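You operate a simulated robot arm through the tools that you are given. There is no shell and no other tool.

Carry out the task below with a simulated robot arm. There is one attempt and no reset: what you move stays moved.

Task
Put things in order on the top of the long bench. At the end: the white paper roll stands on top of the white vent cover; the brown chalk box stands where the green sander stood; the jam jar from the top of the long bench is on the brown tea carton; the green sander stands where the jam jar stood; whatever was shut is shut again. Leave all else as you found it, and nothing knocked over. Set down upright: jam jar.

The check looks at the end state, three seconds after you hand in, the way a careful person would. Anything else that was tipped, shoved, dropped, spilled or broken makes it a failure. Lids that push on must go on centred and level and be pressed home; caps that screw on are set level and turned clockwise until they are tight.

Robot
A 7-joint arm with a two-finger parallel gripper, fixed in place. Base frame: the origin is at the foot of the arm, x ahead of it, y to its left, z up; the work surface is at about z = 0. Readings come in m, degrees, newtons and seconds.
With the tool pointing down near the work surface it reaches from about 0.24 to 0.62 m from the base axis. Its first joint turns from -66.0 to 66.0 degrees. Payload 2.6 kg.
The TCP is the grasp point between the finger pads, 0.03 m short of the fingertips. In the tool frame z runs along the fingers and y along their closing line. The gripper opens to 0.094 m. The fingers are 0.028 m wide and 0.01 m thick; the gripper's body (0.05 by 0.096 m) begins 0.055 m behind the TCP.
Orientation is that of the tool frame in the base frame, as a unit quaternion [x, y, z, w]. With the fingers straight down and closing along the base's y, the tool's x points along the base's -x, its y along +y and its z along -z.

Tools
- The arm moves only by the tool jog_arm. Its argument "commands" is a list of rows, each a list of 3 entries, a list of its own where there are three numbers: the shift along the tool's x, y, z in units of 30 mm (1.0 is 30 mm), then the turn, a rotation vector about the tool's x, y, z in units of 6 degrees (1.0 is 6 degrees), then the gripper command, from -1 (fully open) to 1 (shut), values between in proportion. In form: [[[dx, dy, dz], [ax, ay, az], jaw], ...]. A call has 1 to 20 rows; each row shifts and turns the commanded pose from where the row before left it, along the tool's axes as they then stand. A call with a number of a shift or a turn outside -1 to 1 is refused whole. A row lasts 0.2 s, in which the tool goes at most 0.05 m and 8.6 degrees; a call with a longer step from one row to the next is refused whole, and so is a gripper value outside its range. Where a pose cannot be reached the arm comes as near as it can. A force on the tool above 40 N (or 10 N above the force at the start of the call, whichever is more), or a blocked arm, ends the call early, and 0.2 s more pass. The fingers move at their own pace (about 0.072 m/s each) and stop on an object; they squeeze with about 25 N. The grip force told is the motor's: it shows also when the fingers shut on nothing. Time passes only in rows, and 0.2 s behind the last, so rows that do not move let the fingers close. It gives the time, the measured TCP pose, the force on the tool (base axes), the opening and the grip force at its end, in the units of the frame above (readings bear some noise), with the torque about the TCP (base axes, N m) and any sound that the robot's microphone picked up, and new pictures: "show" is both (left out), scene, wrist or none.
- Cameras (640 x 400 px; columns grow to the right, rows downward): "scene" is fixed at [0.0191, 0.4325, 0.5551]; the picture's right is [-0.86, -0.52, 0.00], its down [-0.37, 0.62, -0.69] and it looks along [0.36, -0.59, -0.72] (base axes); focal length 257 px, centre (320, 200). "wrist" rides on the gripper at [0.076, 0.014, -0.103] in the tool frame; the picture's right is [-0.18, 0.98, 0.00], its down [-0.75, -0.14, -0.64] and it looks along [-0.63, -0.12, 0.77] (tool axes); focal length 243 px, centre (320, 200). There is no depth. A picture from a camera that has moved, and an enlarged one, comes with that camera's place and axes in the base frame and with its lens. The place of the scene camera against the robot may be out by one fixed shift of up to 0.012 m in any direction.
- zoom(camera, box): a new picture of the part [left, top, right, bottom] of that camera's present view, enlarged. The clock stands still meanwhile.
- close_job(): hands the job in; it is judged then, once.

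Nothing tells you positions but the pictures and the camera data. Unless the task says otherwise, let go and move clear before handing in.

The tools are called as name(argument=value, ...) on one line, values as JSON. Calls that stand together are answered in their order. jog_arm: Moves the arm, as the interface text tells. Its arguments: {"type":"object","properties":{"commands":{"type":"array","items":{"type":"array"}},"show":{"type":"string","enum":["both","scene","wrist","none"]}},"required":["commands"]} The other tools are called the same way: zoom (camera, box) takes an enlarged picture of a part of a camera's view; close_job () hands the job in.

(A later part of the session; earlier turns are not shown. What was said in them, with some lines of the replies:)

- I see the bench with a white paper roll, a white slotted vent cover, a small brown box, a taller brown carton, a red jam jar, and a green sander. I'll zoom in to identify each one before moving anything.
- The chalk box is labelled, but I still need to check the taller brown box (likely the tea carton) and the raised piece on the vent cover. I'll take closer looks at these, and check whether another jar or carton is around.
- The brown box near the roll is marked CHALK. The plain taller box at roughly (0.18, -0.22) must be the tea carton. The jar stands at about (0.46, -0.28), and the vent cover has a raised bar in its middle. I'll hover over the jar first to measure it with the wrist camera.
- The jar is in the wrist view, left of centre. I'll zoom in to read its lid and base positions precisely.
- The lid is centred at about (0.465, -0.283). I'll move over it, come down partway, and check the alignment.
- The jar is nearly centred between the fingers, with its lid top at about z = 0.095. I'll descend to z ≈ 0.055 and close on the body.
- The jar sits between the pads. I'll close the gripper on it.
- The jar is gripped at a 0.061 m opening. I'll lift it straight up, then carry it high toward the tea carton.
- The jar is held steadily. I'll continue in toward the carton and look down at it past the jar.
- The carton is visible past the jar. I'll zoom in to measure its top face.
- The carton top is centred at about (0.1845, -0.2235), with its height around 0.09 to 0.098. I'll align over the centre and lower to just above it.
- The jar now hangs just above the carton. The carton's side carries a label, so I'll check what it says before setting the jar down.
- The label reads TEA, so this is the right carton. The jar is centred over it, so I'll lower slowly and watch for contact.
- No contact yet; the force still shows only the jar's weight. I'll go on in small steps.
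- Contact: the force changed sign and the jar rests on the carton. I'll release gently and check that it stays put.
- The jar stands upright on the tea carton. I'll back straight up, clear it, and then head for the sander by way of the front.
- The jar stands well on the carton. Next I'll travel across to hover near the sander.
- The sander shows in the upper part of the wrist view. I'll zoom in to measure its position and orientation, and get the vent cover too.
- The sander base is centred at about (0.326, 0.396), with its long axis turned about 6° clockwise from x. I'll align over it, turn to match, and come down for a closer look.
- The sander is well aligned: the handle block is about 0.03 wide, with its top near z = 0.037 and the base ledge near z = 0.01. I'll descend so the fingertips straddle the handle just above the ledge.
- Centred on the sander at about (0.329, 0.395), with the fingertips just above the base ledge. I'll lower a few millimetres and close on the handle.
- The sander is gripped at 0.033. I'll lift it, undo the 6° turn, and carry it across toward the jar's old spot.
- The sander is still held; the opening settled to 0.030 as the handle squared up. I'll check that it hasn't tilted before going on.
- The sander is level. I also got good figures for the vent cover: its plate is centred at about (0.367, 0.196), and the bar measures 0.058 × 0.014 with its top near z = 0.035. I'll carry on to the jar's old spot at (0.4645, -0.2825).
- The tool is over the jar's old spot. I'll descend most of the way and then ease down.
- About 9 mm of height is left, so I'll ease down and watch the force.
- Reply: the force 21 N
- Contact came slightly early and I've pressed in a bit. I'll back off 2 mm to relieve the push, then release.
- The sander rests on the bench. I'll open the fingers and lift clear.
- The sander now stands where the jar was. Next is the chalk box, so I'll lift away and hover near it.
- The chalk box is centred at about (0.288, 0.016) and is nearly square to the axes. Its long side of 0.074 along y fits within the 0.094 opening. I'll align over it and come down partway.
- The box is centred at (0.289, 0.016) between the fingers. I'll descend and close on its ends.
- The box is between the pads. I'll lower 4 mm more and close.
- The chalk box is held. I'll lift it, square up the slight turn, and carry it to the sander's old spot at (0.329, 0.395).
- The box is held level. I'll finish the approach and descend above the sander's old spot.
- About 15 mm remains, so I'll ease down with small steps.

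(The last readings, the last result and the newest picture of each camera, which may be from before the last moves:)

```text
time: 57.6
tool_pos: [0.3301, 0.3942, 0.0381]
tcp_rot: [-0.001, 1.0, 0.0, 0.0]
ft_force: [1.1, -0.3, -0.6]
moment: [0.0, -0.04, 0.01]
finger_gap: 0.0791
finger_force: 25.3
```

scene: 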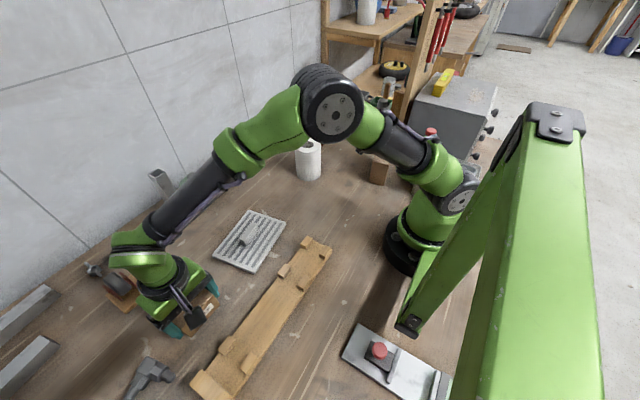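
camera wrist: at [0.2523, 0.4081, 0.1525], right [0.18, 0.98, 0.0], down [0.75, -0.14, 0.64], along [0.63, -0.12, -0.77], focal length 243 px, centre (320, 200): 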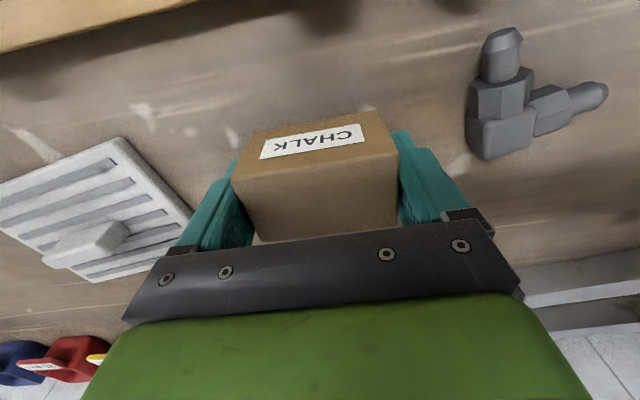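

jog_arm(commands=[[[0, 0, 0.05], [0, 0, 0], 1], [[0, 0, 0], [0, 0, 0], 1]], show="none")

```text
time: 58.2
tool_pos: [0.3306, 0.394, 0.0366]
tcp_rot: [0.001, 1.0, 0.0, 0.0]
ft_force: [0.3, 0.3, -1.5]
moment: [-0.02, -0.01, 0.02]
finger_gap: 0.0791
finger_force: 25.1
```

jog_arm(commands=[[[0, 0, 0.05], [0, 0, 0], 1], [[0, 0, 0], [0, 0, 0], 1]], show="none")

```text
time: 58.8
tool_pos: [0.3303, 0.3941, 0.036]
tcp_rot: [0.0, 1.0, 0.0, 0.0]
ft_force: [-3.3, -4.1, 12.9]
moment: [-0.26, 0.13, -0.04]
finger_gap: 0.0788
finger_force: 24.6
```

Contact. I'll relieve slightly, then open the fingers.

jog_arm(commands=[[[0, 0, -0.03], [0, 0, 0], 1], [[0, 0, 0], [0, 0, 0], 1], [[0, 0, 0], [0, 0, 0], -0.7], [[0, 0, 0], [0, 0, 0], -0.85], [[0, 0, 0], [0, 0, 0], -1], [[0, 0, 0], [0, 0, 0], -1]], show="wrist")

zoom(camera="wrist", box=[200, 80, 440, 240])

zoom(camera="scene", box=[130, 250, 250, 350])

```text
time: 60.2
tool_pos: [0.3314, 0.3928, 0.0353]
tcp_rot: [0.0, 1.0, 0.0, 0.0]
ft_force: [-0.6, 1.1, 1.3]
moment: [-0.02, -0.01, -0.02]
finger_gap: 0.094
finger_force: 0.0
camera wrist: at [0.2534, 0.4089, 0.1373], right [0.18, 0.98, 0.0], down [0.75, -0.14, 0.64], along [0.63, -0.12, -0.77], focal length 243 px, centre (320, 200)
```

wrist: 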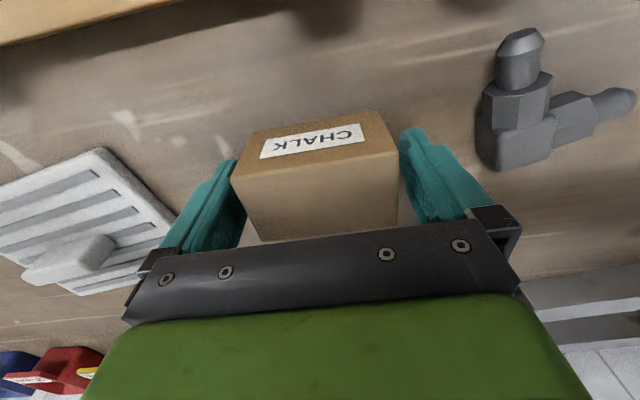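

```text
2.50 times, centred on (320, 160) of wrist
camera zoom: at [0.2534, 0.4089, 0.1373], right [0.18, 0.98, 0.0], down [0.75, -0.14, 0.64], along [0.63, -0.12, -0.77], focal length 606 px, centre (320, 300)
```

zoom: 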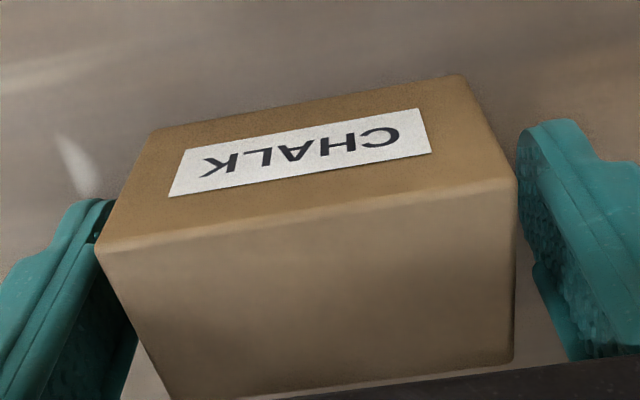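

```text
4.00 times, centred on (190, 300) of scene
camera zoom: at [0.0191, 0.4325, 0.5551], right [-0.86, -0.52, 0.0], down [-0.37, 0.62, -0.69], along [0.36, -0.59, -0.72], focal length 1028 px, centre (840, -200)
```

zoom: 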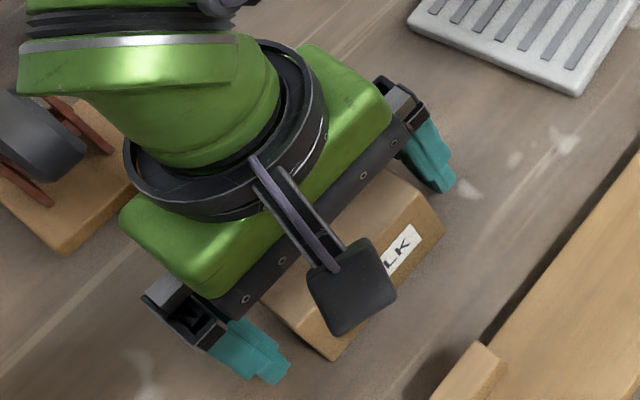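

The chalk box is set down and the fingers are clear of it. I'll lift straight up and go toward the paper roll.

jog_arm(commands=[[[0, 0, -0.3], [0, 0, 0], -1], [[0, 0, -0.6], [0, 0, 0], -1], [[0, 0, -0.9], [0, 0, 0], -1], [[0, 0, -0.95], [0, 0, 0], -1], [[0, 0, -0.95], [0, 0, 0], -1], [[0, 0, -0.95], [0, 0, 0], -1], [[0, 0, -0.95], [0, 0, 0], -1], [[0, 0, -0.95], [0, 0, 0], -1], [[0, 0, -0.6], [0, 0, 0], -1], [[0, -0.6, 0], [0, 0, 0], -1], [[0, -1, 0], [0, 0, 0], -1], [[0, -1, 0], [0, 0, 0], -1], [[0, 0, 0], [0, 0, 0], -1]], show="both")

zoom(camera="wrist", box=[280, 10, 440, 130])

zoom(camera="scene", box=[130, 250, 250, 350])

zoom(camera="wrist", box=[150, 30, 340, 180])

```text
time: 63.0
tool_pos: [0.3309, 0.3154, 0.2482]
tcp_rot: [0.0, 1.0, -0.001, 0.001]
ft_force: [0.8, 0.3, -0.3]
moment: [0.03, -0.02, -0.01]
finger_gap: 0.0937
finger_force: 0.1
camera wrist: at [0.2525, 0.3306, 0.3503], right [0.18, 0.98, 0.0], down [0.75, -0.14, 0.64], along [0.63, -0.12, -0.77], focal length 243 px, centre (320, 200)
```

scene: 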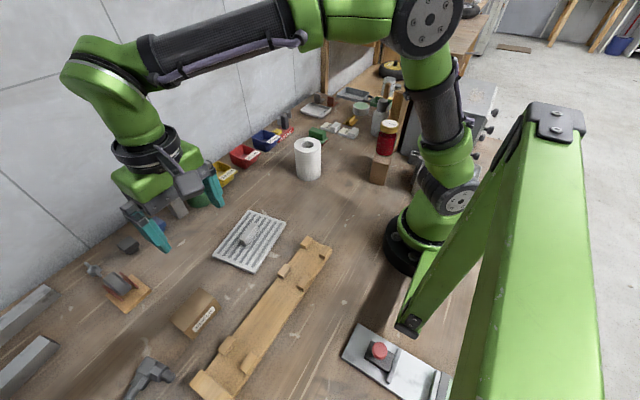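
wrist: 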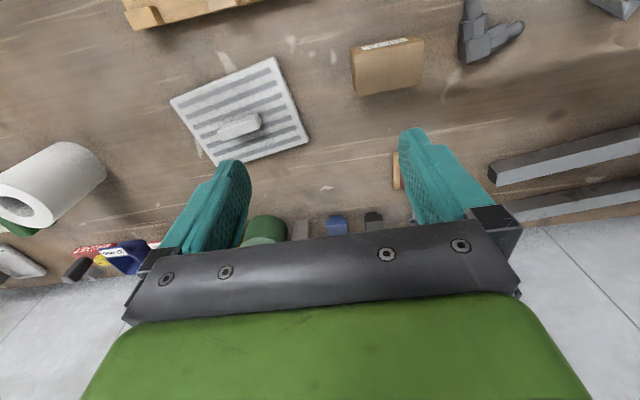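

```text
3.33 times, centred on (360, 70) of wrist
camera zoom: at [0.2525, 0.3306, 0.3503], right [0.18, 0.98, 0.0], down [0.75, -0.14, 0.64], along [0.63, -0.12, -0.77], focal length 809 px, centre (187, 633)
```

zoom: 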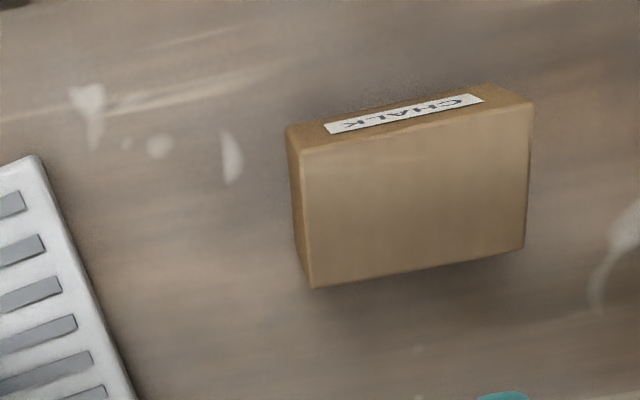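

```text
4.00 times, centred on (190, 300) of scene
camera zoom: at [0.0191, 0.4325, 0.5551], right [-0.86, -0.52, 0.0], down [-0.37, 0.62, -0.69], along [0.36, -0.59, -0.72], focal length 1028 px, centre (840, -200)
```

zoom: 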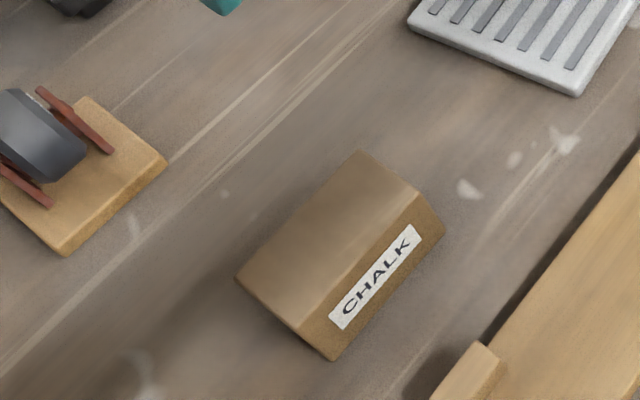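

```text
2.67 times, centred on (245, 105) of wrist
camera zoom: at [0.2525, 0.3306, 0.3503], right [0.18, 0.98, 0.0], down [0.75, -0.14, 0.64], along [0.63, -0.12, -0.77], focal length 647 px, centre (520, 453)
```

zoom: 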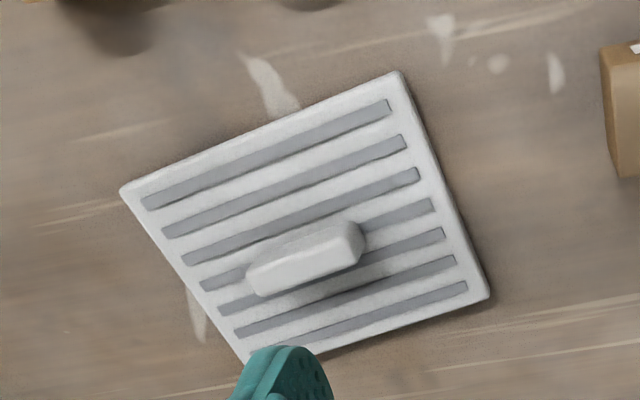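

The chalk box sits at (0.328, 0.396), right where the sander stood. Last is the paper roll, so I'll hover near it to measure.

jog_arm(commands=[[[-0.05, -0.5, 0], [0, 0, 0], -1], [[-0.1, -0.97, 0], [0, 0, 0], -1], [[-0.1, -0.97, 0], [0, 0, 0], -1], [[-0.1, -0.97, 0], [0, 0, 0], -1], [[-0.1, -0.97, 0], [0, 0, 0], -1], [[-0.1, -0.97, 0], [0, 0, 0], -1], [[-0.1, -0.97, 0], [0, 0, 0], -1], [[-0.1, -0.97, 0], [0, 0, 0], -1], [[-0.1, -0.97, 0], [0, 0, 0], -1], [[-0.1, -0.97, 0], [0, 0, 0], -1], [[-0.1, -0.97, 0], [0, 0, 0], -1], [[-0.1, -0.97, 0], [0, 0, 0], -1], [[-0.1, -0.97, 0], [0, 0, 0], -1], [[-0.1, -0.97, 0], [0, 0, 0], -1], [[0, 0, 0], [0, 0, 0], -1], [[0, 0, 0], [0, 0, 0], -1]], show="both")

zoom(camera="wrist", box=[220, 40, 400, 180])

```text
time: 66.4
tool_pos: [0.3727, -0.0785, 0.2498]
tcp_rot: [-0.001, 1.0, 0.0, 0.0]
ft_force: [-0.1, 0.5, 0.4]
moment: [-0.01, -0.01, -0.04]
finger_gap: 0.0938
finger_force: 0.2
camera wrist: at [0.2941, -0.0635, 0.3513], right [0.18, 0.98, 0.0], down [0.75, -0.14, 0.64], along [0.63, -0.12, -0.77], focal length 243 px, centre (320, 200)
```

scene: 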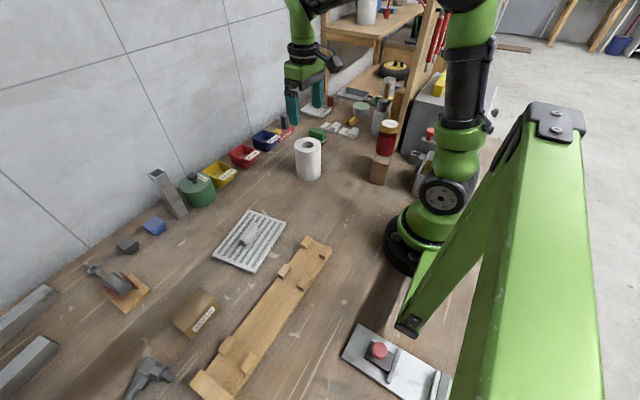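
wrist: 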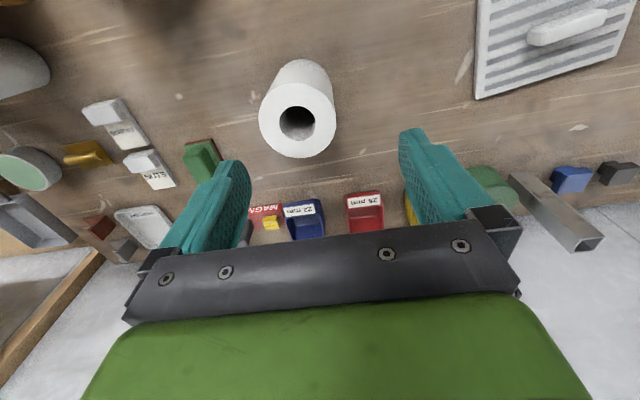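

```text
2.86 times, centred on (310, 110) of wrist
camera zoom: at [0.2941, -0.0635, 0.3513], right [0.18, 0.98, 0.0], down [0.75, -0.14, 0.64], along [0.63, -0.12, -0.77], focal length 693 px, centre (349, 457)
```

zoom: 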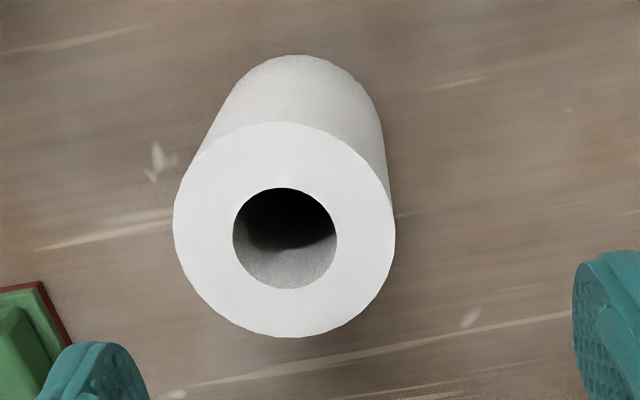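

The roll's top is near z = 0.108, its diameter is about 0.079, and it's centred near (0.384, -0.104). I'll align over it and come partway down to verify.

jog_arm(commands=[[[-0.22, -0.44, 0.3], [0, 0, 0], -1], [[-0.23, -0.44, 0.7], [0, 0, 0], -1], [[0, 0, 0.8], [0, 0, 0], -1], [[0, 0, 0.8], [0, 0, 0], -1], [[0, 0, 0], [0, 0, 0], -1], [[0, 0, 0], [0, 0, 0], -1]], show="both")

zoom(camera="wrist", box=[200, 50, 440, 210])

```text
time: 67.8
tool_pos: [0.3853, -0.1029, 0.1699]
tcp_rot: [0.0, 1.0, -0.001, 0.0]
ft_force: [-0.9, -0.2, -0.5]
moment: [0.01, 0.01, 0.02]
finger_gap: 0.094
finger_force: 0.2
camera wrist: at [0.308, -0.0875, 0.2724], right [0.18, 0.98, 0.0], down [0.75, -0.14, 0.64], along [0.63, -0.12, -0.77], focal length 243 px, centre (320, 200)
```

scene: 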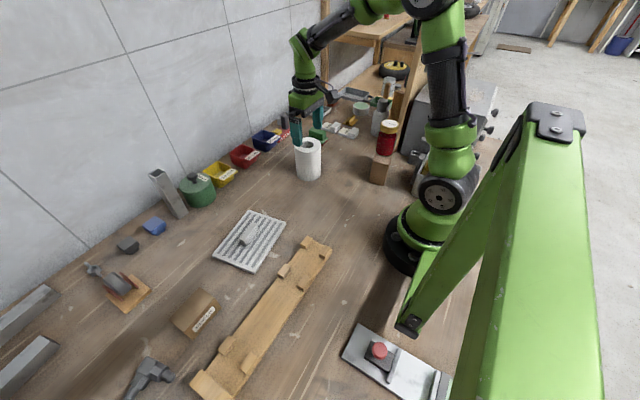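
wrist: 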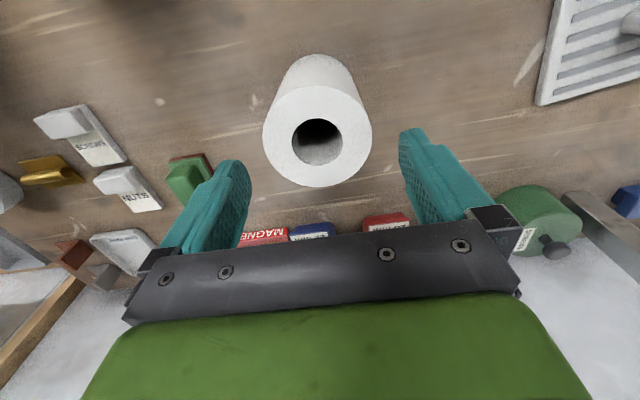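

```text
2.50 times, centred on (320, 130) of wrist
camera zoom: at [0.308, -0.0875, 0.2724], right [0.18, 0.98, 0.0], down [0.75, -0.14, 0.64], along [0.63, -0.12, -0.77], focal length 606 px, centre (320, 375)
```

zoom: 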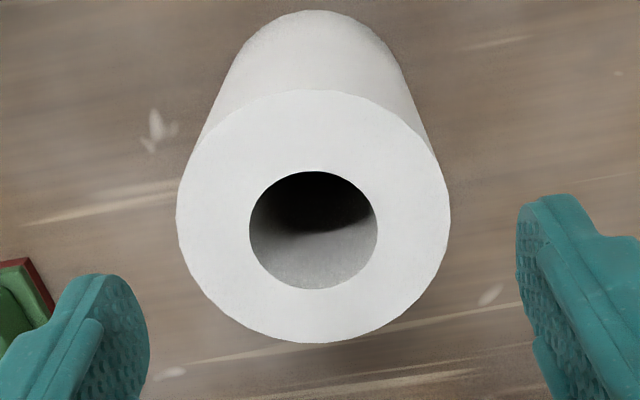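

The roll is well centred, about 8 mm clear on each side. I'll shift 2 mm in y, descend to grip its upper half, and close.

jog_arm(commands=[[[0, -0.06, 0.6], [0, 0, 0], -1], [[0, 0, 0.6], [0, 0, 0], -1], [[0, 0, 0.6], [0, 0, 0], -1], [[0, 0, 0.6], [0, 0, 0], -1], [[0, 0, 0.6], [0, 0, 0], -1], [[0, 0, 0], [0, 0, 0], -1], [[0, 0, 0], [0, 0, 0], -1]], show="both")

zoom(camera="wrist", box=[200, 80, 440, 240])

zoom(camera="scene", box=[260, 80, 360, 190])

```text
time: 69.4
tool_pos: [0.384, -0.1051, 0.0817]
tcp_rot: [0.0, 1.0, 0.0, -0.001]
ft_force: [-0.2, -0.5, 0.5]
moment: [-0.01, -0.02, -0.01]
finger_gap: 0.0941
finger_force: 0.0
camera wrist: at [0.307, -0.09, 0.1845], right [0.18, 0.98, 0.0], down [0.75, -0.14, 0.64], along [0.63, -0.12, -0.77], focal length 243 px, centre (320, 200)
```

scene: 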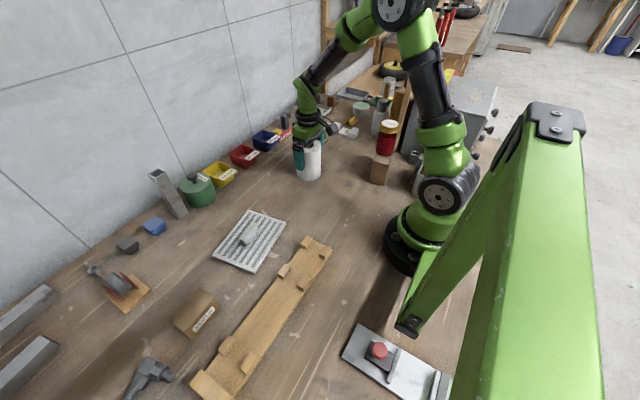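
wrist: 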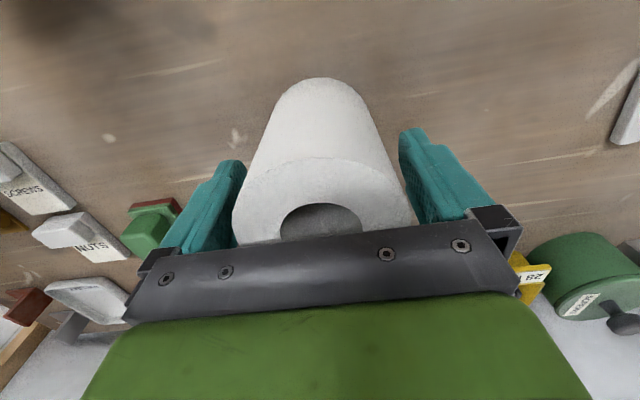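

```text
2.50 times, centred on (320, 160) of wrist
camera zoom: at [0.307, -0.09, 0.1845], right [0.18, 0.98, 0.0], down [0.75, -0.14, 0.64], along [0.63, -0.12, -0.77], focal length 606 px, centre (320, 300)
```

zoom: 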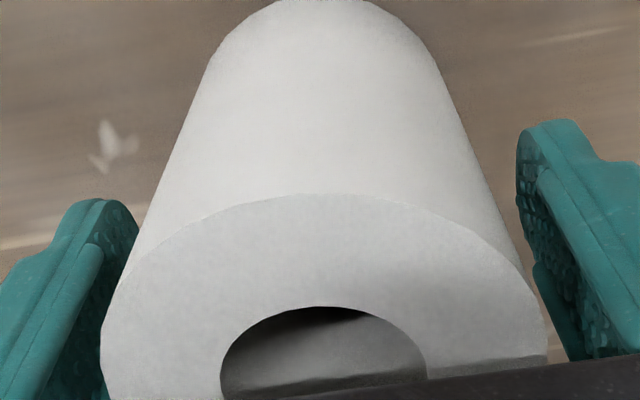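

```text
3.64 times, centred on (310, 135) of scene
camera zoom: at [0.0191, 0.4325, 0.5551], right [-0.86, -0.52, 0.0], down [-0.37, 0.62, -0.69], along [0.36, -0.59, -0.72], focal length 935 px, centre (356, 436)
```

zoom: 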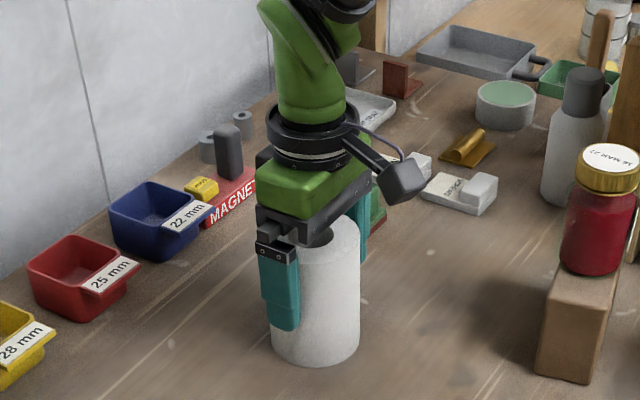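

Both fingers straddle the roll with clearance. I'll close on it.

jog_arm(commands=[[[0, 0, 0], [0, 0, 0], 1], [[0, 0, 0], [0, 0, 0], 1], [[0, 0, 0], [0, 0, 0], 1], [[0, 0, 0], [0, 0, 0], 1]], show="wrist")

zoom(camera="wrist", box=[200, 60, 440, 240])

```text
time: 70.4
tool_pos: [0.3841, -0.1033, 0.0827]
tcp_rot: [0.0, 1.0, 0.0, 0.0]
ft_force: [-0.3, -0.2, 0.3]
moment: [0.02, -0.03, 0.02]
finger_gap: 0.0841
finger_force: 25.4
camera wrist: at [0.307, -0.0901, 0.1846], right [0.18, 0.98, 0.0], down [0.75, -0.14, 0.64], along [0.63, -0.12, -0.77], focal length 243 px, centre (320, 200)
```

wrist: 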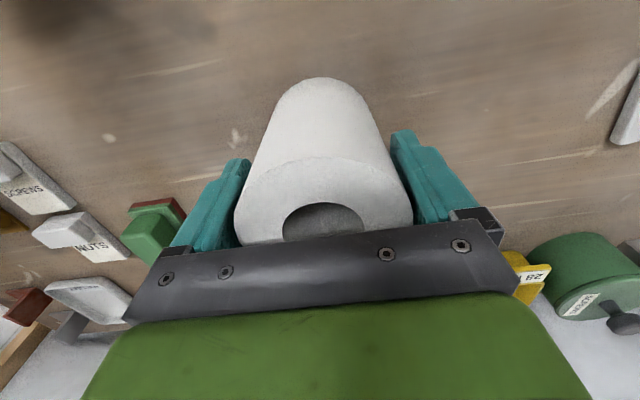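

```text
2.22 times, centred on (320, 150) of wrist
camera zoom: at [0.307, -0.0901, 0.1846], right [0.18, 0.98, 0.0], down [0.75, -0.14, 0.64], along [0.63, -0.12, -0.77], focal length 539 px, centre (320, 311)
```

zoom: 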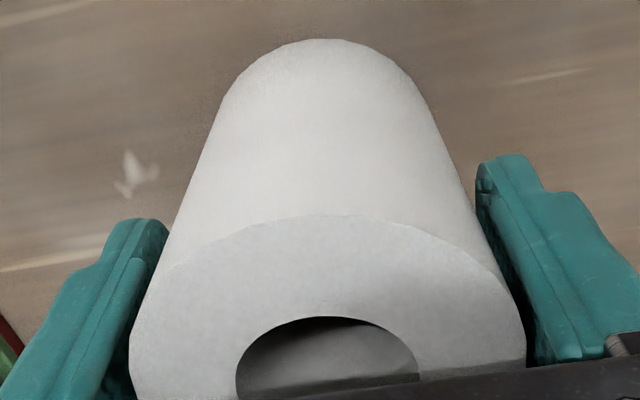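

The roll is gripped. I'll lift it and carry it to the vent cover. The bar takes the middle, so I'll stand the roll flat on the plate's free corner area near (0.417, 0.143), with its centre well inside the plate.

jog_arm(commands=[[[0, 0, -0.3], [0, 0, 0], 1], [[0, 0, -0.6], [0, 0, 0], 1], [[0, 0, -0.9], [0, 0, 0], 1], [[0, 0, -0.9], [0, 0, 0], 1], [[0, 0, -0.9], [0, 0, 0], 1], [[0, 0, -0.9], [0, 0, 0], 1], [[-0.06, 0.45, 0], [0, 0, 0], 1], [[-0.12, 0.85, 0], [0, 0, 0], 1], [[-0.12, 0.9, 0], [0, 0, 0], 1], [[-0.12, 0.9, 0], [0, 0, 0], 1], [[-0.12, 0.9, 0], [0, 0, 0], 1], [[-0.12, 0.9, 0], [0, 0, 0], 1], [[-0.12, 0.9, 0], [0, 0, 0], 1], [[-0.12, 0.9, 0], [0, 0, 0], 1], [[-0.12, 0.9, 0], [0, 0, 0], 1], [[-0.08, 0.64, 0], [0, 0, 0], 1], [[0, 0, 0], [0, 0, 0], 1], [[0, 0, 0], [0, 0, 0], 1]], show="both")

zoom(camera="wrist", box=[240, 20, 500, 220])

zoom(camera="scene", box=[200, 140, 330, 280])

```text
time: 74.2
tool_pos: [0.4174, 0.1426, 0.2168]
tcp_rot: [0.0, 1.0, -0.001, 0.001]
ft_force: [-0.2, -1.2, -1.0]
moment: [-0.03, -0.01, -0.01]
finger_gap: 0.0841
finger_force: 25.3
camera wrist: at [0.3393, 0.1566, 0.3183], right [0.18, 0.98, 0.0], down [0.75, -0.14, 0.64], along [0.63, -0.12, -0.77], focal length 243 px, centre (320, 200)
```

scene: 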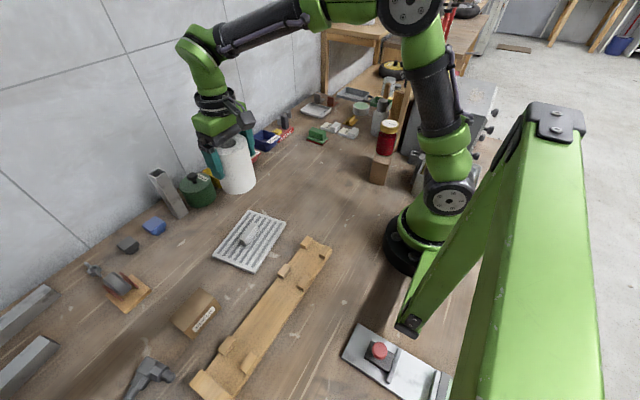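
wrist: 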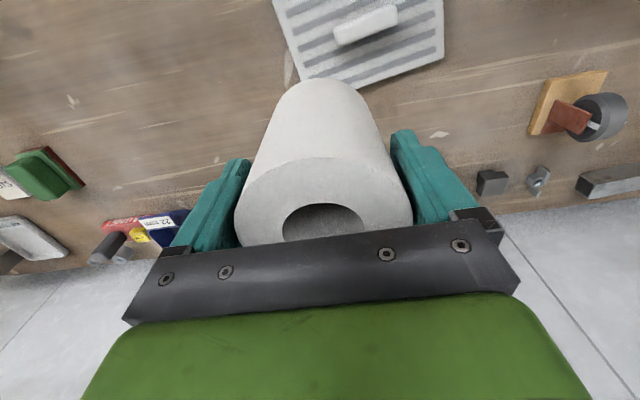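

```text
2.00 times, centred on (370, 120) of wrist
camera zoom: at [0.3393, 0.1566, 0.3183], right [0.18, 0.98, 0.0], down [0.75, -0.14, 0.64], along [0.63, -0.12, -0.77], focal length 485 px, centre (220, 360)
```

zoom: 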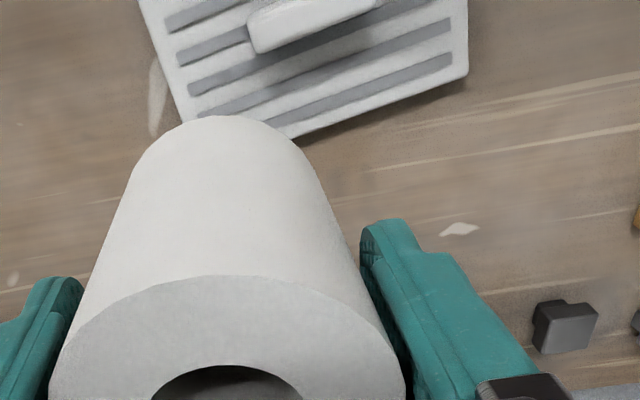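

```text
2.86 times, centred on (265, 210) of scene
camera zoom: at [0.0191, 0.4326, 0.5551], right [-0.86, -0.52, 0.0], down [-0.37, 0.62, -0.69], along [0.36, -0.59, -0.72], focal length 734 px, centre (477, 171)
```

zoom: 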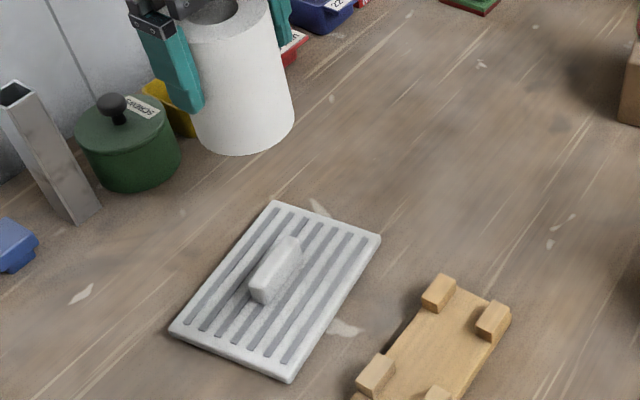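

The roll is above the target corner. I'll nudge it about 2 mm outward for more clearance from the bar, lower it until just above bar height, and check.

jog_arm(commands=[[[-0.073, -0.02, 0.5], [0, 0, 0], 1], [[0, 0, 0.8], [0, 0, 0], 1], [[0, 0, 0.8], [0, 0, 0], 1], [[0, 0, 0.7], [0, 0, 0], 1], [[0, 0, 0], [0, 0, 0], 1], [[0, 0, 0], [0, 0, 0], 1]], show="both")

zoom(camera="wrist", box=[240, 20, 500, 220])

zoom(camera="scene", box=[200, 150, 310, 280])

```text
time: 75.6
tool_pos: [0.4191, 0.1422, 0.1326]
tcp_rot: [0.0, 1.0, -0.001, 0.0]
ft_force: [0.0, -0.2, -0.5]
moment: [0.0, 0.01, 0.05]
finger_gap: 0.0841
finger_force: 24.7
camera wrist: at [0.3418, 0.1553, 0.2355], right [0.18, 0.98, 0.0], down [0.75, -0.14, 0.64], along [0.63, -0.12, -0.77], focal length 243 px, centre (320, 200)
```

scene: 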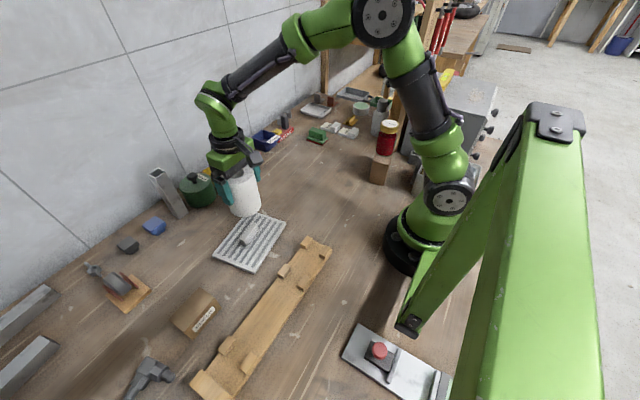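
wrist: 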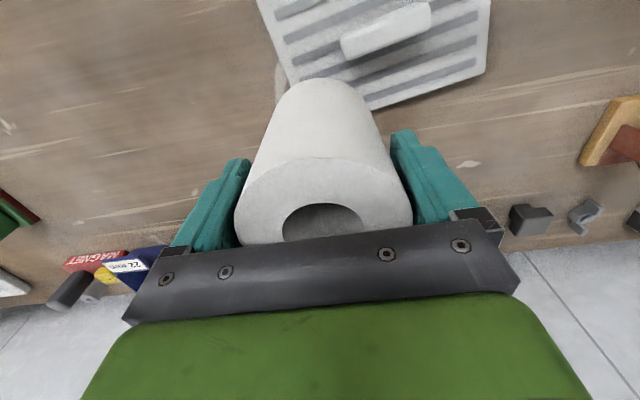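

```text
2.00 times, centred on (370, 120) of wrist
camera zoom: at [0.3418, 0.1553, 0.2355], right [0.18, 0.98, 0.0], down [0.75, -0.14, 0.64], along [0.63, -0.12, -0.77], focal length 485 px, centre (220, 360)
```

zoom: 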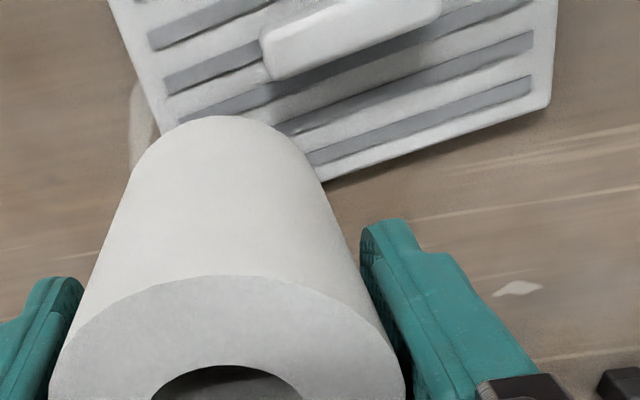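

```text
3.08 times, centred on (255, 215) of scene
camera zoom: at [0.0191, 0.4325, 0.5551], right [-0.86, -0.52, 0.0], down [-0.37, 0.62, -0.69], along [0.36, -0.59, -0.72], focal length 791 px, centre (520, 154)
```

zoom: 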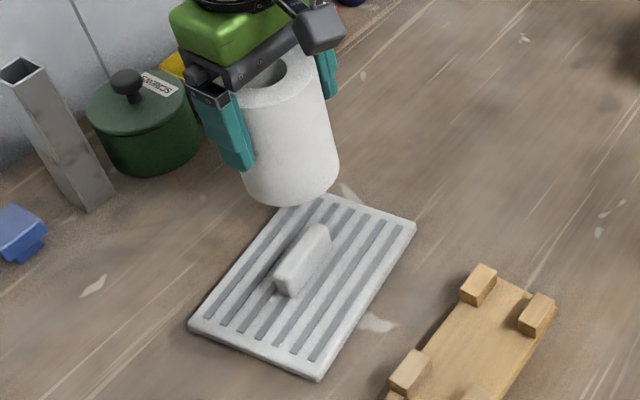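

The roll's predicted footprint clears the bar by about 5 mm, with its centre about 17 mm inside both plate edges. I'll lower it further, to just above the plate.

jog_arm(commands=[[[0, 0, 0.5], [0, 0, 0], 1], [[0, 0, 0.4], [0, 0, 0], 1], [[0, 0, 0.15], [0, 0, 0], 1], [[0, 0, 0], [0, 0, 0], 1]], show="both")

zoom(camera="wrist", box=[240, 20, 500, 220])

zoom(camera="scene", box=[200, 170, 300, 280])

```text
time: 76.6
tool_pos: [0.4189, 0.1414, 0.102]
tcp_rot: [0.0, 1.0, -0.001, 0.0]
ft_force: [0.1, 0.8, -1.4]
moment: [0.0, 0.01, -0.03]
finger_gap: 0.0838
finger_force: 24.9
camera wrist: at [0.3411, 0.1565, 0.2033], right [0.18, 0.98, 0.0], down [0.75, -0.14, 0.64], along [0.63, -0.12, -0.77], focal length 243 px, centre (320, 200)
```

scene: 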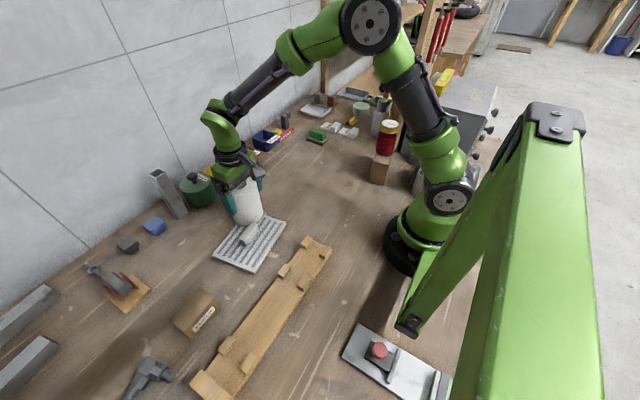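
wrist: 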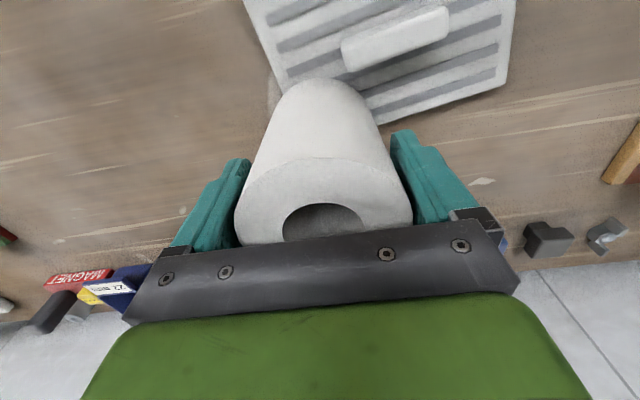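

```text
2.00 times, centred on (370, 120) of wrist
camera zoom: at [0.3411, 0.1565, 0.2033], right [0.18, 0.98, 0.0], down [0.75, -0.14, 0.64], along [0.63, -0.12, -0.77], focal length 485 px, centre (220, 360)
```

zoom: 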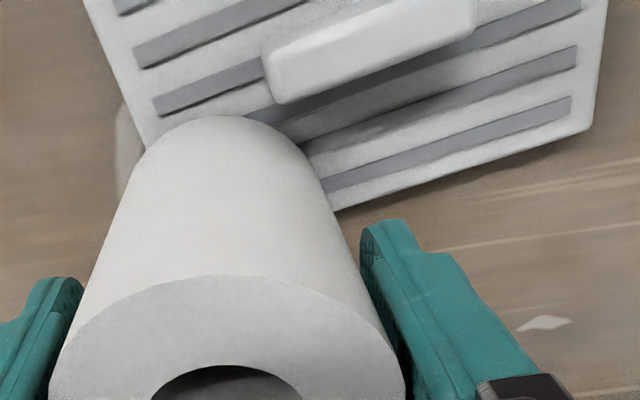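

```text
3.64 times, centred on (250, 225) of scene
camera zoom: at [0.0191, 0.4325, 0.5551], right [-0.86, -0.52, 0.0], down [-0.37, 0.62, -0.69], along [0.36, -0.59, -0.72], focal length 935 px, centre (574, 109)
```

zoom: 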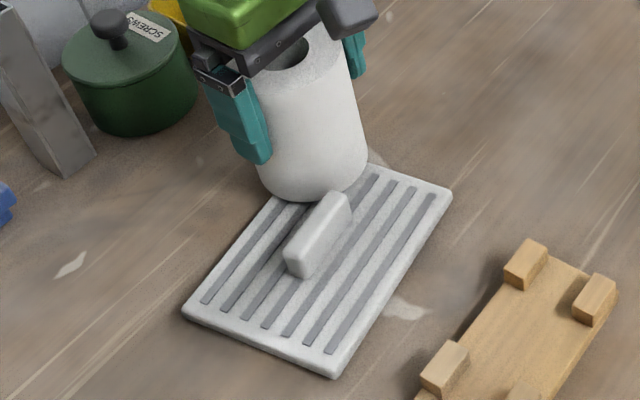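

The roll sits clear of the bar and about 10 mm above the plate. I'll ease down to contact.

jog_arm(commands=[[[0, 0, 0.1], [0, 0, 0], 1], [[0, 0, 0.08], [0, 0, 0], 1], [[0, 0, 0], [0, 0, 0], 1]], show="none")

jog_arm(commands=[[[0, 0, 0.06], [0, 0, 0], 1], [[0, 0, 0], [0, 0, 0], 1]], show="none")

```text
time: 77.4
tool_pos: [0.4194, 0.1419, 0.0958]
tcp_rot: [0.0, 1.0, 0.0, -0.001]
ft_force: [0.0, -0.4, -1.0]
moment: [0.02, 0.02, 0.02]
finger_gap: 0.0843
finger_force: 24.6
```

```text
time: 78.0
tool_pos: [0.4194, 0.1413, 0.0943]
tcp_rot: [0.0, 1.0, 0.0, 0.0]
ft_force: [-0.1, 0.0, 0.2]
moment: [0.02, 0.1, 0.0]
finger_gap: 0.0838
finger_force: 25.1
```

jog_arm(commands=[[[0, 0, 0.04], [0, 0, 0], 1], [[0, 0, 0], [0, 0, 0], 1]], show="none")

zoom(camera="scene", box=[200, 170, 300, 280])

```text
time: 78.6
tool_pos: [0.4205, 0.142, 0.0943]
tcp_rot: [0.0, 1.0, 0.0, 0.002]
ft_force: [-6.1, -2.3, 18.5]
moment: [0.0, 0.28, 0.02]
finger_gap: 0.084
finger_force: 25.1
```

```text
3.64 times, centred on (250, 225) of scene
camera zoom: at [0.019, 0.4325, 0.5551], right [-0.86, -0.52, 0.0], down [-0.37, 0.62, -0.69], along [0.36, -0.59, -0.72], focal length 935 px, centre (574, 109)
```

zoom: 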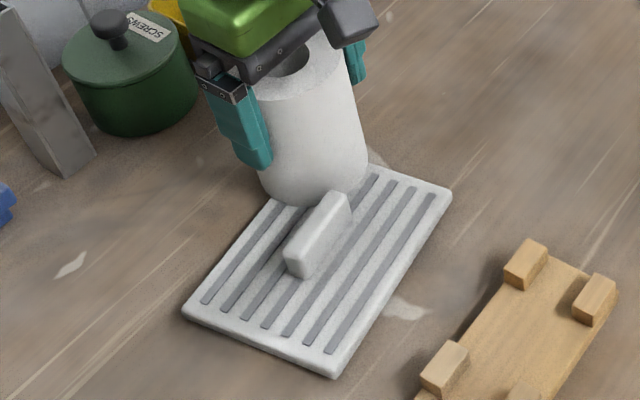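

The roll rests on the plate. I'll relieve the push slightly, then open the fingers.

jog_arm(commands=[[[0, 0, -0.035], [0, 0, 0], 1], [[0, 0, 0], [0, 0, 0], 1]], show="none")

jog_arm(commands=[[[0, 0, 0], [0, 0, 0], -0.8], [[0, 0, 0], [0, 0, 0], -0.9], [[0, 0, 0], [0, 0, 0], -1], [[0, 0, 0], [0, 0, 0], -1], [[0, 0, 0], [0, 0, 0], -1]], show="both")

zoom(camera="scene", box=[200, 170, 300, 280])

zoom(camera="wrist", box=[200, 40, 460, 240])

```text
time: 79.2
tool_pos: [0.4195, 0.1416, 0.0943]
tcp_rot: [-0.001, 1.0, 0.0, 0.002]
ft_force: [3.3, 1.5, 10.4]
moment: [0.2, -0.47, 0.01]
finger_gap: 0.0838
finger_force: 25.3
```

```text
time: 80.4
tool_pos: [0.419, 0.1423, 0.0947]
tcp_rot: [-0.001, 1.0, 0.0, 0.0]
ft_force: [-0.3, 0.4, 0.1]
moment: [0.0, 0.0, -0.01]
finger_gap: 0.0939
finger_force: 0.0
camera wrist: at [0.3418, 0.156, 0.1959], right [0.18, 0.98, 0.0], down [0.75, -0.14, 0.64], along [0.63, -0.12, -0.77], focal length 243 px, centre (320, 200)
```

scene: 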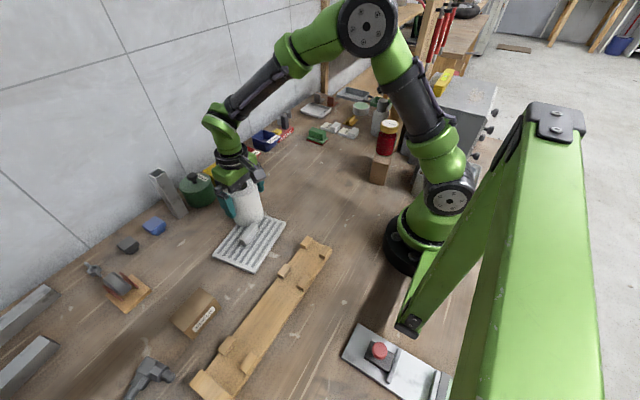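
wrist: 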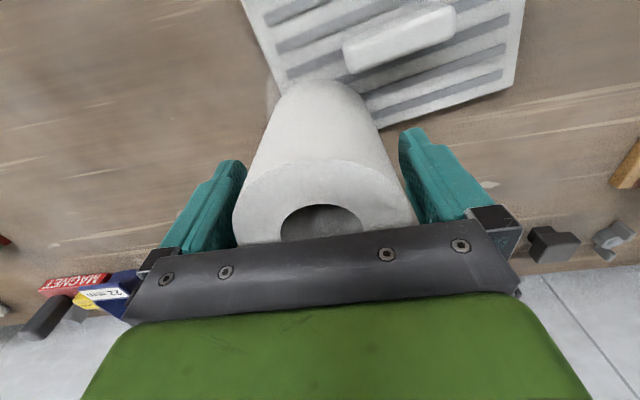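

```text
3.64 times, centred on (250, 225) of scene
camera zoom: at [0.0191, 0.4325, 0.5551], right [-0.86, -0.52, 0.0], down [-0.37, 0.62, -0.69], along [0.36, -0.59, -0.72], focal length 935 px, centre (574, 109)
```

zoom: 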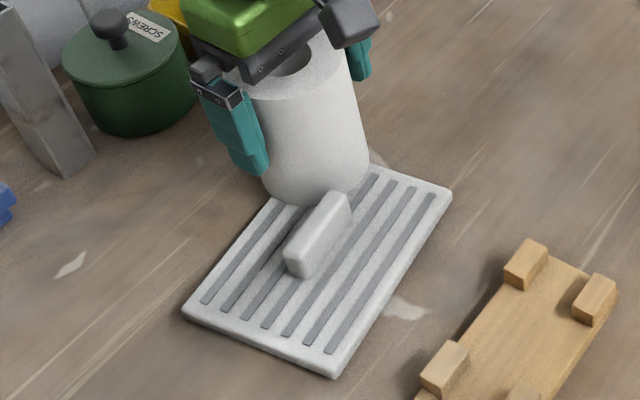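

```text
2.00 times, centred on (330, 140) of wrist
camera zoom: at [0.3418, 0.156, 0.1959], right [0.18, 0.98, 0.0], down [0.75, -0.14, 0.64], along [0.63, -0.12, -0.77], focal length 485 px, centre (300, 320)
```

zoom: 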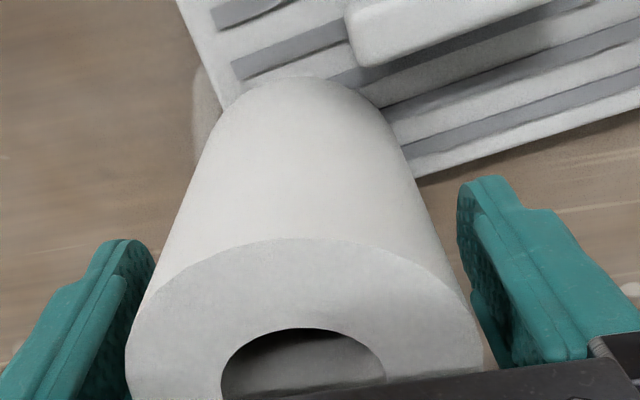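

The roll stands on its own, upright on the plate. I'll lift straight up and clear of it.

jog_arm(commands=[[[0, 0, -0.2], [0, 0, 0], -1], [[0, 0, -0.5], [0, 0, 0], -1], [[0, 0, -0.8], [0, 0, 0], -1], [[0, 0, -0.9], [0, 0, 0], -1], [[0, 0, -0.9], [0, 0, 0], -1], [[0, 0, -0.9], [0, 0, 0], -1], [[0, 0, -0.9], [0, 0, 0], -1], [[0, 0, -0.9], [0, 0, 0], -1], [[0, 0, -0.6], [0, 0, 0], -1], [[0.3, -0.6, 0], [0, 0, 0], -1], [[0.3, -0.9, 0], [0, 0, 0], -1], [[0.3, -0.9, 0], [0, 0, 0], -1], [[0.3, -0.9, 0], [0, 0, 0], -1], [[0.3, -0.9, 0], [0, 0, 0], -1], [[0, 0, 0], [0, 0, 0], -1], [[0, 0, 0], [0, 0, 0], -1]], show="both")

zoom(camera="scene", box=[190, 140, 310, 280])

zoom(camera="scene", box=[280, 80, 440, 200])

zoom(camera="scene", box=[60, 200, 360, 400])

```text
time: 83.8
tool_pos: [0.3748, 0.0162, 0.2935]
tcp_rot: [0.0, 1.0, 0.001, -0.001]
ft_force: [-0.2, 0.1, 0.0]
moment: [0.0, 0.0, 0.02]
finger_gap: 0.0939
finger_force: 0.0
camera wrist: at [0.2965, 0.0297, 0.3949], right [0.18, 0.98, 0.0], down [0.75, -0.14, 0.64], along [0.63, -0.12, -0.77], focal length 243 px, centre (320, 200)
```

scene: 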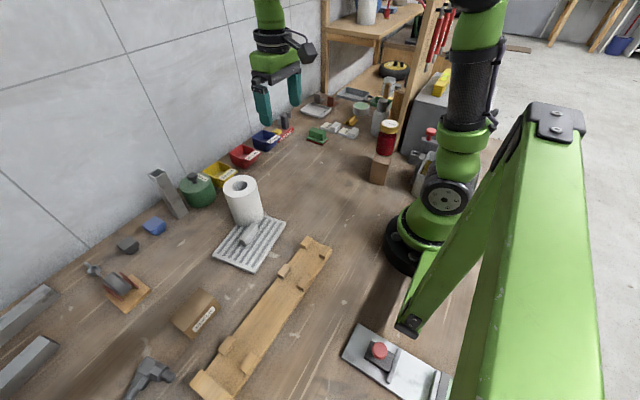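
wrist: 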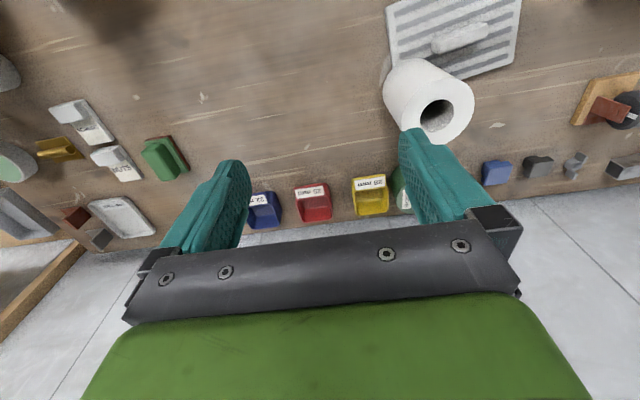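

```text
2.86 times, centred on (250, 210) of scene
camera zoom: at [0.0191, 0.4325, 0.5551], right [-0.86, -0.52, 0.0], down [-0.37, 0.62, -0.69], along [0.36, -0.59, -0.72], focal length 734 px, centre (520, 171)
```

zoom: 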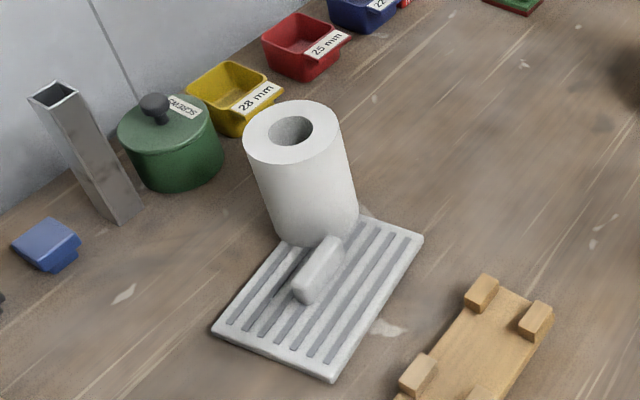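

```text
3.33 times, centred on (360, 140) of scene
camera zoom: at [0.0191, 0.4325, 0.5551], right [-0.86, -0.52, 0.0], down [-0.37, 0.62, -0.69], along [0.36, -0.59, -0.72], focal length 857 px, centre (187, 400)
```

zoom: 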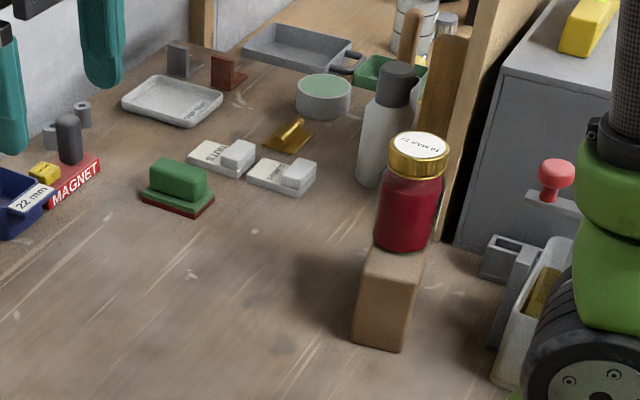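

```text
2.00 times, centred on (210, 300) of scene
camera zoom: at [0.0191, 0.4325, 0.5551], right [-0.86, -0.52, 0.0], down [-0.37, 0.62, -0.69], along [0.36, -0.59, -0.72], focal length 514 px, centre (540, 0)
```

zoom: 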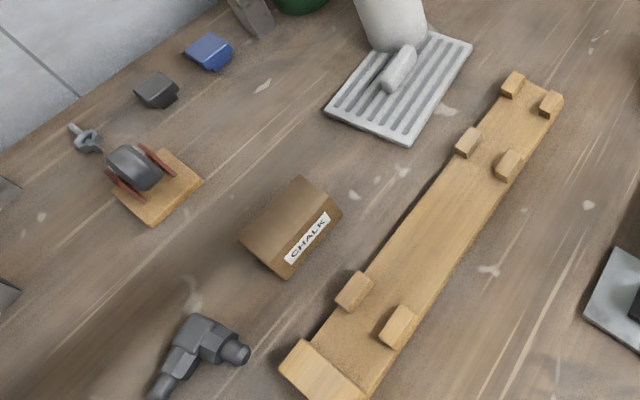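

Everything looks in place: roll on the vent cover, chalk box, sander and jar all upright. I'll take one last closer look at the roll and the rest of the bench before handing in.

zoom(camera="wrist", box=[360, 0, 540, 150])

zoom(camera="wrist", box=[0, 60, 240, 260])

```text
2.67 times, centred on (450, 75) of wrist
camera zoom: at [0.2965, 0.0297, 0.3949], right [0.18, 0.98, 0.0], down [0.75, -0.14, 0.64], along [0.63, -0.12, -0.77], focal length 647 px, centre (-27, 533)
```

zoom: 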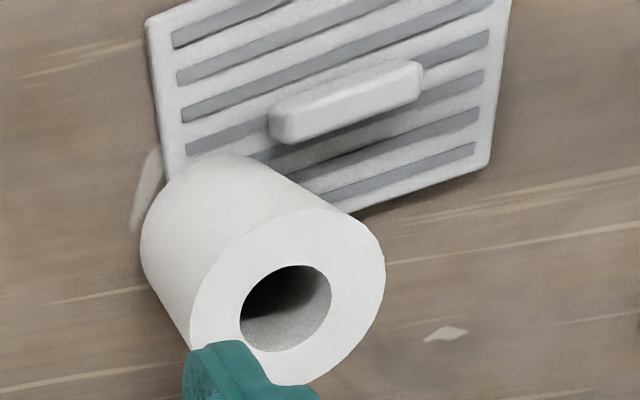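

```text
2.00 times, centred on (120, 160) of wrist
camera zoom: at [0.2965, 0.0297, 0.3949], right [0.18, 0.98, 0.0], down [0.75, -0.14, 0.64], along [0.63, -0.12, -0.77], focal length 485 px, centre (720, 280)
```

zoom: 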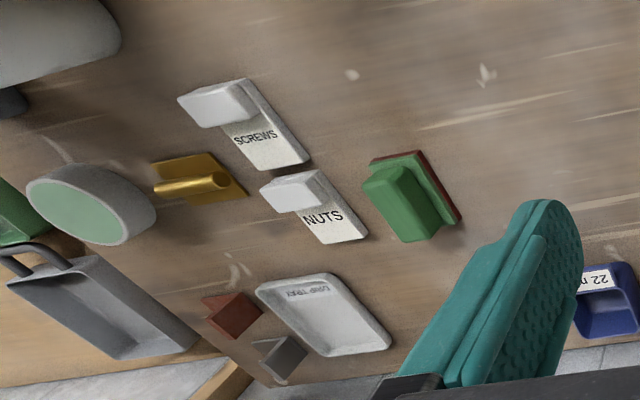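

The roll stands level on the vent cover plate, clear of the bar. The sander, chalk box and jar are in their places, nothing else has moved, and the gripper is empty and clear, so I'm handing in.

close_job()

```text
The job is handed in.
```

I moved all four items and handed the job in. My last camera check showed everything upright and nothing else disturbed, but I haven't seen the result of the check itself.

- **Jam jar:** it stands upright on the tea carton, centred on the carton's top. I read the TEA label before setting the jar down.
- **Green sander:** it sits where the jar stood, within about 1 mm by my camera measurement.
- **Chalk box:** it sits where the sander stood, also within about 1 mm. Its long side runs across the direction the sander's did.
- **Paper roll:** it stands flat on a corner of the vent cover's plate, because the raised bar takes up the middle. Its centre is about 17 mm inside both plate edges, so it is stable, but its rim overhangs the plate by about 2 cm on two sides.

Nothing had to be opened, so there was nothing to shut again. The gripper is empty and well clear of everything.
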